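You operate a simulated robot arm through the tools that you are given. There is no shell and no other tool. Be economical: measure what you need, move in short steps, check, and stop when the job is done.

You run a simulated robot arm. Do the job below in one go: nothing can be reset, and whatever is moved stays where it is left.

TASK
Put the black controller in the white tray.

Only the result counts: the job must be done as asked and must still hold three seconds after the hand-in. Knocking over, shifting, dropping, spilling or breaking anything else fails it.

THE ROBOT
A 7-joint arm with a two-finger parallel gripper, fixed in place. Base frame: the origin is at the foot of the arm, x ahead of it, y to its left, z up; the work surface is at about z = 0. Units: m, degrees, N and s.
With the tool pointing down near the work surface it reaches from about 0.24 to 0.62 m from the base axis. Its first joint turns from -66.0 to 66.0 degrees. Payload 2.6 kg.
The tool frame sits at the grasp point between the pads (the TCP): z along the fingers, y along the line on which they close. The tips reach 0.03 m beyond it. The gripper opens to 0.094 m. The fingers are 0.028 m wide and 0.01 m thick; the gripper's body (0.05 by 0.096 m) begins 0.055 m behind the TCP.
Orientation is told as [roll, pitch, yaw] about the base's x, y, z axes, in that order, counted from this pose: with the fingers straight down and closing along the base's y, the tool's x points along the base's -x, its y along +y and its z along -z.

THE INTERFACE
- The arm moves only by the tool drive_tool. Its argument "targets" is text: rows parted by semicolons, each of 6 numbers parted by spaces: the shift along the tool's x, y, z in units of 500 mm (1.0 is 500 mm), then the turn, a rotation vector about the tool's x, y, z in units of 45 degrees (1.0 is 45 degrees). In form: x y z rx ry rz; .... A call has 1 to 20 rows; each row is the pose to reach, as a shift and turn from the pose commanded when the call began, along the tool's axes at that moment. "hand" is the closure, from 0 (fully open) to 1 (shut), set as the call begins (left out, the last holds). A call with a number of a shift or a turn outside -1 to 1 is refused whole. A row lasts 0.2 s, in which the tool goes at most 0.05 m and 8.6 degrees; a call with a longer step from one row to the next is refused whole, and so is a gripper value outside its range. A pose out of reach is approached as far as the arm can. The call stops where the force on the tool passes 40 N (or 10 N more than at its start, if that is more) or the arm is blocked; 0.2 s more then pass. Each finger travels about 0.072 m/s and halts on what it meets, pressing with about 40 N; the grip force reading is that of the motor and also rises with nothing between the fingers. The clock runs only during rows and for 0.2 s after the last one: add rows that repeat a pose to give the fingers time. It gives the time, the measured TCP pose, the force on the tool (base axes), the opening and the grip force at its end, in the units of the frame above (readings bear some noise).
- Cameras (640 x 400 px; columns grow to the right, rows downward): "scene" is fixed at [0.0464, 0.4364, 0.5734]; the picture's right is [-0.68, -0.73, 0.00], its down [-0.35, 0.33, -0.88] and it looks along [0.64, -0.60, -0.48] (base axes); focal length 355 px, centre (320, 200). "wrist" rides on the gripper at [0.076, 0.014, -0.103] in the tool frame; the picture's right is [-0.18, 0.98, 0.00], its down [-0.75, -0.14, -0.64] and it looks along [-0.63, -0.12, 0.77] (tool axes); focal length 243 px, centre (320, 200). There is no depth. A picture from a camera that has moved, and an enlarged one, comes with that camera's place and axes in the base frame and with its lens.
- snapshot(camera): a new picture of that camera. It takes no simulated time.
- zoom(camera, box): a new picture of the part [left, top, right, bottom] of that camera's present view, enlarged. It takes no simulated time.
- hand_in(): hands the job in; it is judged then, once.

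Work in short steps. Places have to be worked out from the pictures, the camera data and where the tool is seen: move nearer, look again, correct. Check each grasp and each placing, and mend what went wrong. You have 90 turns and 38 pictures in all, those below and enlarged ones among them. Open the gripper and draw the arm clear of the work before you hand the job in, unless the task says otherwise; then end with one line.

The tools are called after ">>>" by a JSON object that holds its "name" and its "arguments". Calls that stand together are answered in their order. drive_tool: Moves the arm, as the interface text tells. Its arguments: {"type":"object","properties":{"targets":{"type":"string"},"hand":{"type":"number"}},"required":["targets"]} The other tools are called the same way: snapshot (camera) takes a picture; zoom (camera, box) takes an enlarged picture of a part of a camera's view; hand_in () hands the job in.

At the start:

```text
time_s: 0.0
position: [0.4525, -0.1272, 0.2572]
tool_rot: [0.1, 0.0, 0.1]
wrist_force: [-0.1, -0.1, 0.2]
gripper_width: 0.0941
gripper_force: 0.1
```

scene: 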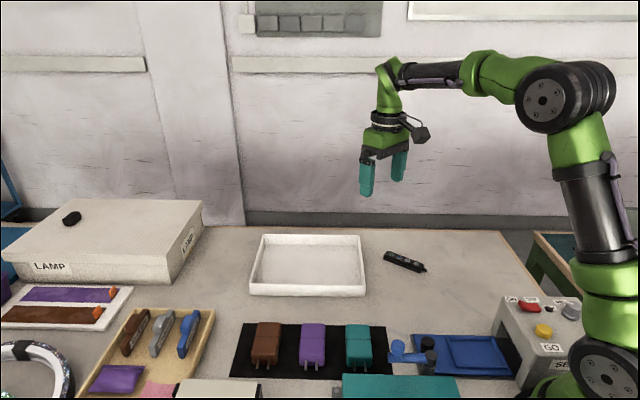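
wrist: 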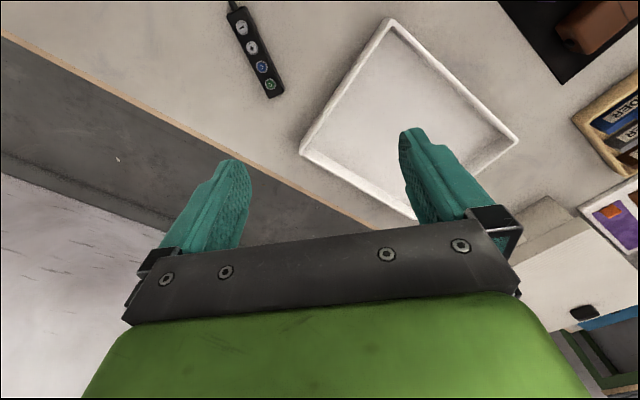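

The black controller appears to lie at about (0.418, -0.202), with its long axis turned about 12° from x. The tray centre is near (0.57, -0.01). I'll zoom in to check both.

>>> {"name": "zoom", "arguments": {"camera": "scene", "box": [230, 220, 450, 310]}}

>>> {"name": "zoom", "arguments": {"camera": "scene", "box": [0, 190, 220, 328]}}

```text
2.91 times, centred on (340, 265) of scene
camera zoom: at [0.0464, 0.4364, 0.5734], right [-0.68, -0.73, 0.0], down [-0.35, 0.33, -0.88], along [0.64, -0.6, -0.48], focal length 1033 px, centre (262, 11)
```

zoom: 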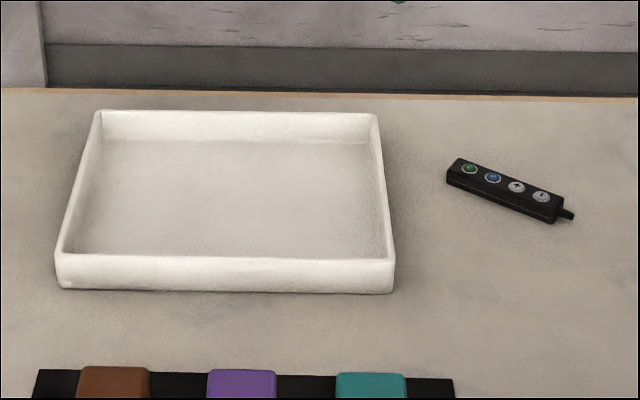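

```text
2.90 times, centred on (110, 259) of scene
camera zoom: at [0.0464, 0.4364, 0.5734], right [-0.68, -0.73, 0.0], down [-0.35, 0.33, -0.88], along [0.64, -0.6, -0.48], focal length 1029 px, centre (929, 29)
```

zoom: 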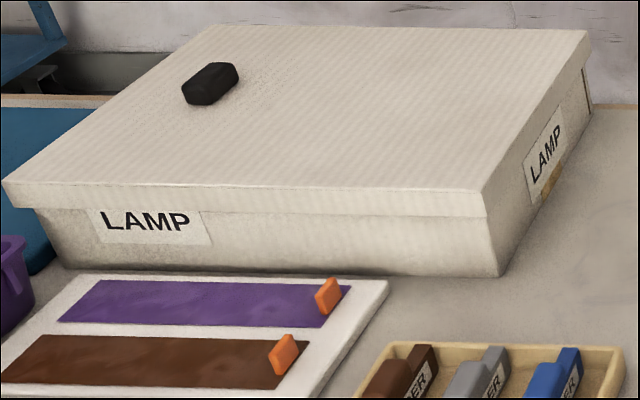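

The four-button controller is the target. I'll move above it, turn to line up with it, and stop at z≈0.10.

>>> {"name": "drive_tool", "arguments": {"targets": "0.013 -0.03 0.063 0 0 -0.052; 0.026 -0.06 0.126 0 0 -0.104; 0.039 -0.09 0.188 0 0 -0.156; 0.052 -0.12 0.251 0 0 -0.208; 0.065 -0.151 0.314 0 0 -0.26; 0.065 -0.151 0.314 0 0 -0.26", "hand": 0}}

>>> {"name": "snapshot", "arguments": {"camera": "wrist"}}

>>> {"name": "snapshot", "arguments": {"camera": "scene"}}

```text
time_s: 1.4
position: [0.4207, -0.2032, 0.0986]
tool_rot: [0.0, -0.1, 11.7]
wrist_force: [0.5, 0.5, -1.1]
gripper_width: 0.094
gripper_force: 0.0
```

```text
33 pictures are left
camera wrist: at [0.3432, -0.2042, 0.2006], right [-0.02, 1.0, 0.0], down [0.77, 0.01, 0.64], along [0.64, 0.01, -0.77], focal length 243 px, centre (320, 200)
```

wrist: 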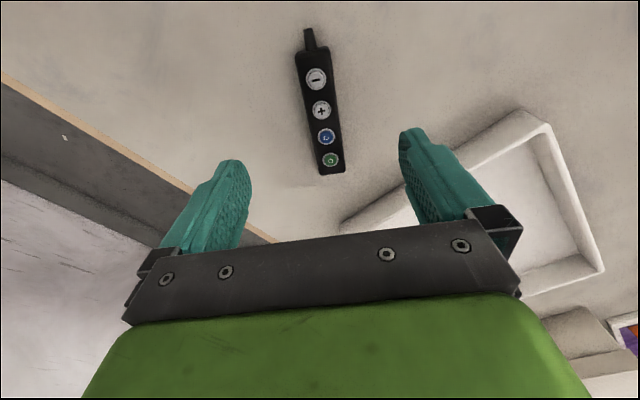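

```text
32 pictures are left
```

scene: 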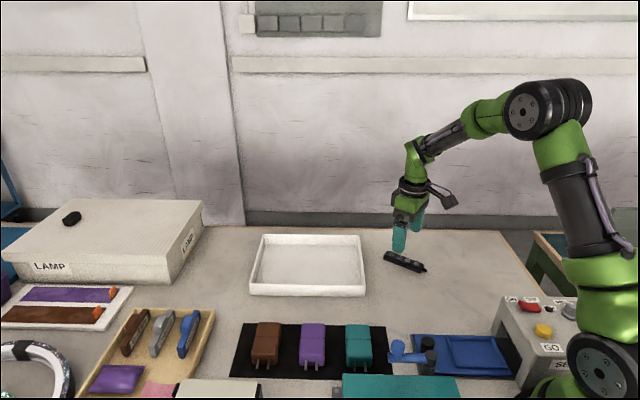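

The alignment is good, with only about a 3 mm correction needed. I'll go down so the tips are about 4 mm above the table, still open.

>>> {"name": "drive_tool", "arguments": {"targets": "0.008 0.006 0.05 0 0 0; 0.008 0.006 0.09 0 0 0; 0.008 0.006 0.115 0 0 0; 0.008 0.006 0.129 0 0 0; 0.008 0.006 0.129 0 0 0"}}

>>> {"name": "snapshot", "arguments": {"camera": "wrist"}}

```text
time_s: 2.6
position: [0.4163, -0.2015, 0.0351]
tool_rot: [0.0, 0.0, 11.6]
wrist_force: [1.2, 0.7, 0.2]
gripper_width: 0.094
gripper_force: 0.0
```

```text
31 pictures are left
camera wrist: at [0.3387, -0.2017, 0.1365], right [-0.02, 1.0, 0.0], down [0.77, 0.01, 0.64], along [0.64, 0.01, -0.77], focal length 243 px, centre (320, 200)
```

wrist: 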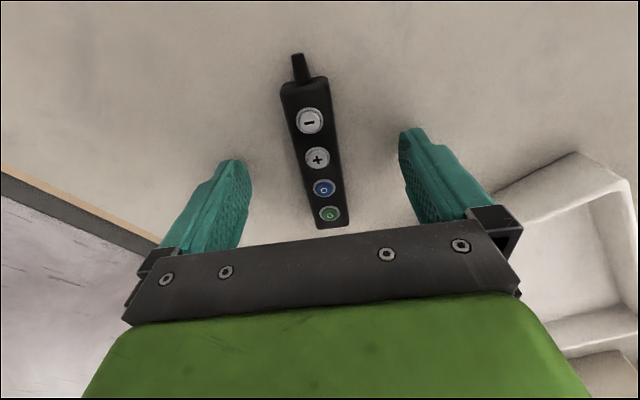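

The controller sits centred between the fingers, so I'll close on it. That takes about 0.5 s.

>>> {"name": "drive_tool", "arguments": {"targets": "0 0 0 0 0 0; 0 0 0 0 0 0; 0 0 0 0 0 0; 0 0 0 0 0 0; 0 0 0 0 0 0", "hand": 1}}

```text
time_s: 3.8
position: [0.4157, -0.1999, 0.0346]
tool_rot: [0.0, 0.0, 11.7]
wrist_force: [-0.7, -0.5, 0.3]
gripper_width: 0.0234
gripper_force: 39.7
```

The opening is 23 mm at 40 N, so it is gripping the body. I'll lift slowly by 10 cm and check.

>>> {"name": "drive_tool", "arguments": {"targets": "0 0 -0.03 0 0 0; 0 0 -0.07 0 0 0; 0 0 -0.12 0 0 0; 0 0 -0.17 0 0 0; 0 0 -0.22 0 0 0; 0 0 -0.22 0 0 0"}}

>>> {"name": "snapshot", "arguments": {"camera": "wrist"}}

>>> {"name": "snapshot", "arguments": {"camera": "scene"}}

```text
time_s: 5.2
position: [0.4154, -0.2, 0.146]
tool_rot: [0.0, 0.0, 11.8]
wrist_force: [0.0, -0.7, -0.4]
gripper_width: 0.0237
gripper_force: 40.0
```

```text
30 pictures are left
camera wrist: at [0.3386, -0.2013, 0.2473], right [-0.02, 1.0, 0.0], down [0.77, 0.02, 0.64], along [0.64, 0.01, -0.77], focal length 243 px, centre (320, 200)
```

wrist: 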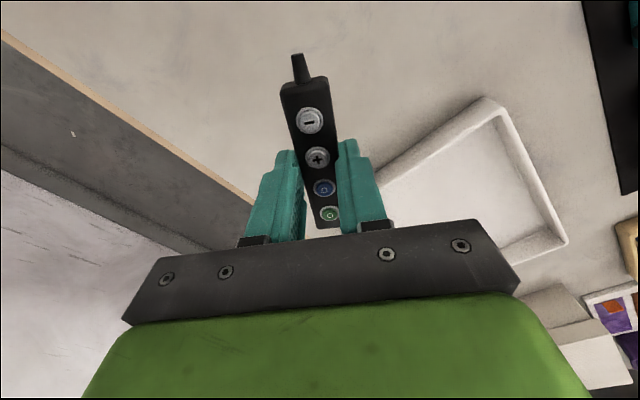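

```text
29 pictures are left
```

scene: 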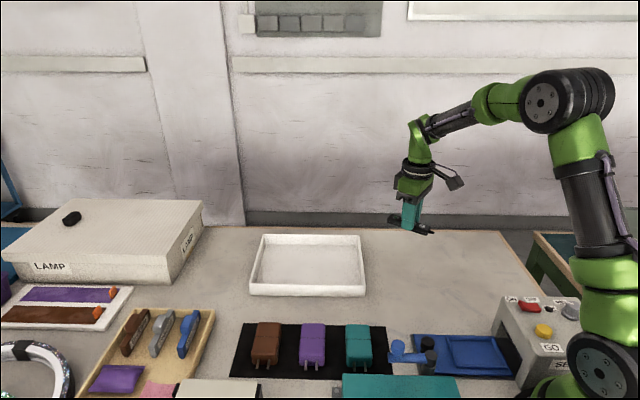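

The controller is held firmly. The tray centre works out to about (0.57, -0.02), so I'll carry it at this height to (0.555, -0.02).

>>> {"name": "drive_tool", "arguments": {"targets": "-0.043 0.037 0 0 0 0; -0.1 0.086 0 0 0 0; -0.16 0.137 0 0 0 0; -0.22 0.188 0 0 0 0; -0.28 0.24 0 0 0 0; -0.32 0.274 0 0 0 0; -0.346 0.296 0 0 0 0; -0.346 0.296 0 0 0 0"}}

>>> {"name": "snapshot", "arguments": {"camera": "wrist"}}

>>> {"name": "snapshot", "arguments": {"camera": "scene"}}

```text
time_s: 7.0
position: [0.5556, -0.0203, 0.1449]
tool_rot: [0.0, -0.1, 11.7]
wrist_force: [-0.1, -0.8, 0.1]
gripper_width: 0.0239
gripper_force: 40.1
```

```text
28 pictures are left
camera wrist: at [0.4787, -0.0213, 0.2475], right [-0.02, 1.0, 0.0], down [0.77, 0.01, 0.64], along [0.64, 0.01, -0.77], focal length 243 px, centre (320, 200)
```

wrist: 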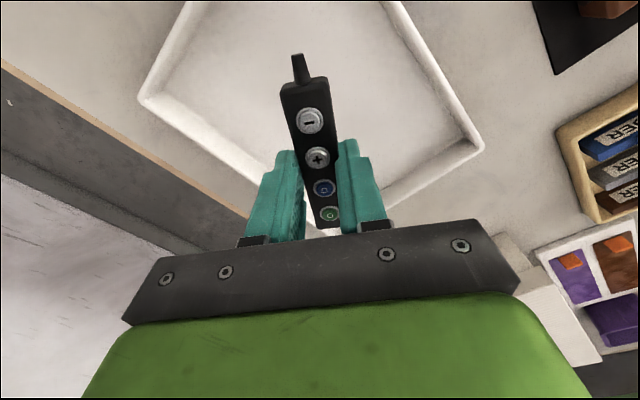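

```text
27 pictures are left
```

scene: 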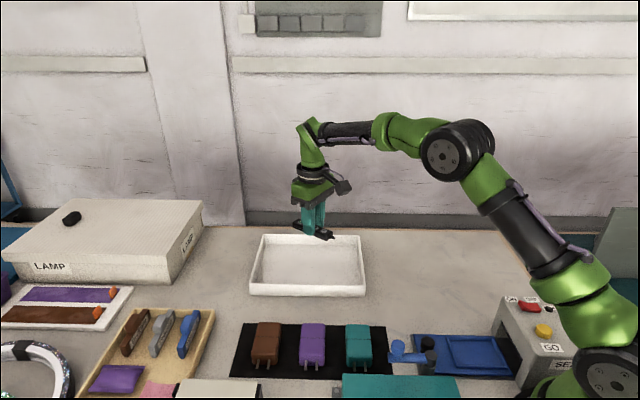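

The tray centre is confirmed at about (0.57, -0.016), and the controller will land well inside it. I'll lower to TCP z≈0.046, just above the tray floor.

>>> {"name": "drive_tool", "arguments": {"targets": "0 0 0.05 0 0 0; 0 0 0.1 0 0 0; 0 0 0.15 0 0 0; 0 0 0.18 0 0 0; 0 0 0.197 0 0 0; 0 0 0.197 0 0 0"}}

>>> {"name": "zoom", "arguments": {"camera": "scene", "box": [230, 170, 400, 310]}}

```text
time_s: 8.4
position: [0.5555, -0.0206, 0.0468]
tool_rot: [0.0, 0.0, 11.7]
wrist_force: [-0.3, -0.5, -0.5]
gripper_width: 0.0237
gripper_force: 39.9
```

```text
2.86 times, centred on (315, 240) of scene
camera zoom: at [0.0464, 0.4364, 0.5734], right [-0.68, -0.73, 0.0], down [-0.35, 0.33, -0.88], along [0.64, -0.6, -0.48], focal length 1015 px, centre (334, 86)
```

zoom: 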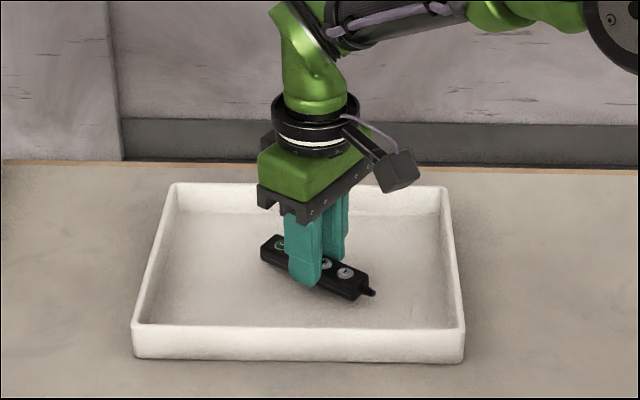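

There's been no contact yet. I'll go down another 5 mm in small steps and watch the force.

>>> {"name": "drive_tool", "arguments": {"targets": "0 0 0.003 0 0 0; 0 0 0.006 0 0 0; 0 0 0.009 0 0 0; 0 0 0.009 0 0 0"}}

```text
time_s: 9.4
position: [0.5538, -0.0209, 0.0428]
tool_rot: [-0.1, -0.1, 11.7]
wrist_force: [-1.0, -0.2, 0.7]
gripper_width: 0.0236
gripper_force: 40.4
```

Still no contact, so I'll carry on down in 1 mm steps.

>>> {"name": "drive_tool", "arguments": {"targets": "0 0 0.002 0 0 0; 0 0 0.004 0 0 0; 0 0 0.006 0 0 0; 0 0 0.006 0 0 0"}}

```text
time_s: 10.4
position: [0.5551, -0.0205, 0.0403]
tool_rot: [0.0, 0.0, 11.6]
wrist_force: [0.2, 0.9, -0.4]
gripper_width: 0.0235
gripper_force: 39.9
```

>>> {"name": "drive_tool", "arguments": {"targets": "0 0 0.001 0 0 0; 0 0 0.002 0 0 0; 0 0 0.003 0 0 0; 0 0 0.003 0 0 0"}}

```text
time_s: 11.4
position: [0.5552, -0.021, 0.0387]
tool_rot: [0.1, -0.1, 11.7]
wrist_force: [-1.6, -0.3, 9.3]
gripper_width: 0.0236
gripper_force: 40.1
```

A force of 9 N shows the controller is resting on the tray floor. I'll open partly, to about 56 mm, keeping the fingers well inside the tray.

>>> {"name": "drive_tool", "arguments": {"targets": "0 0 0 0 0 0; 0 0 0 0 0 0; 0 0 0 0 0 0", "hand": 0.4}}

```text
time_s: 12.2
position: [0.5558, -0.0205, 0.038]
tool_rot: [0.0, 0.0, 11.6]
wrist_force: [0.8, -0.3, 0.2]
gripper_width: 0.0563
gripper_force: 0.0
```

It has released, so I'll go straight up about 15 cm.

>>> {"name": "drive_tool", "arguments": {"targets": "0 0 -0.03 0 0 0; 0 0 -0.08 0 0 0; 0 0 -0.15 0 0 0; 0 0 -0.22 0 0 0; 0 0 -0.3 0 0 0; 0 0 -0.3 0 0 0"}}

>>> {"name": "snapshot", "arguments": {"camera": "scene"}}

```text
time_s: 13.6
position: [0.557, -0.0199, 0.1878]
tool_rot: [0.0, 0.1, 11.7]
wrist_force: [-0.2, -0.1, 0.0]
gripper_width: 0.0564
gripper_force: 0.2
```

```text
25 pictures are left
```

scene: 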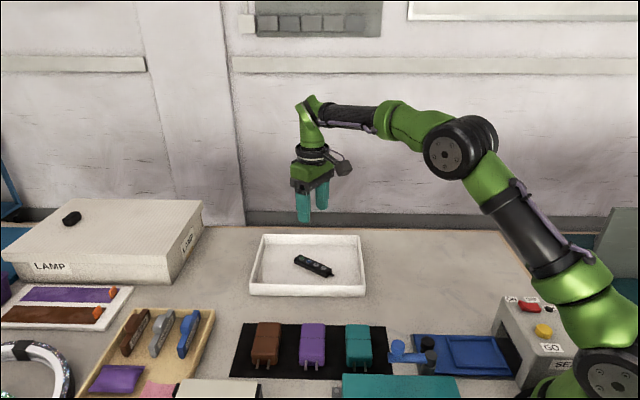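

The controller lies flat in the tray and nothing else has moved. I'll open fully and draw the arm away.

>>> {"name": "drive_tool", "arguments": {"targets": "0.04 -0.026 -0.03 0 0 0; 0.09 -0.06 -0.06 0 0 0; 0.15 -0.1 -0.09 0 0 0; 0.2 -0.13 -0.11 0 0 0; 0.236 -0.155 -0.12 0 0 0; 0.236 -0.155 -0.12 0 0 0", "hand": 0}}

>>> {"name": "snapshot", "arguments": {"camera": "scene"}}

```text
time_s: 15.0
position: [0.4544, -0.1204, 0.2487]
tool_rot: [-0.1, 0.0, 11.7]
wrist_force: [-0.2, -0.7, 0.2]
gripper_width: 0.0939
gripper_force: 0.0
```

```text
24 pictures are left
```

scene: 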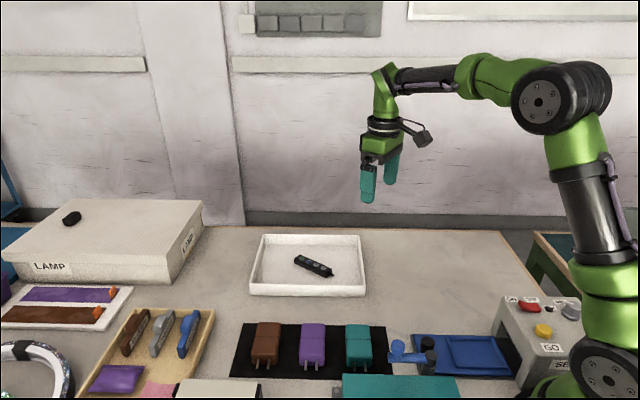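

The controller is in the tray, the arm is clear and the gripper is open, so I'm handing in.

>>> {"name": "hand_in", "arguments": {}}

```text
The job is handed in.
```

The black controller is lying flat in the white tray, nothing else appears to have moved, and the gripper is open and clear of the work.
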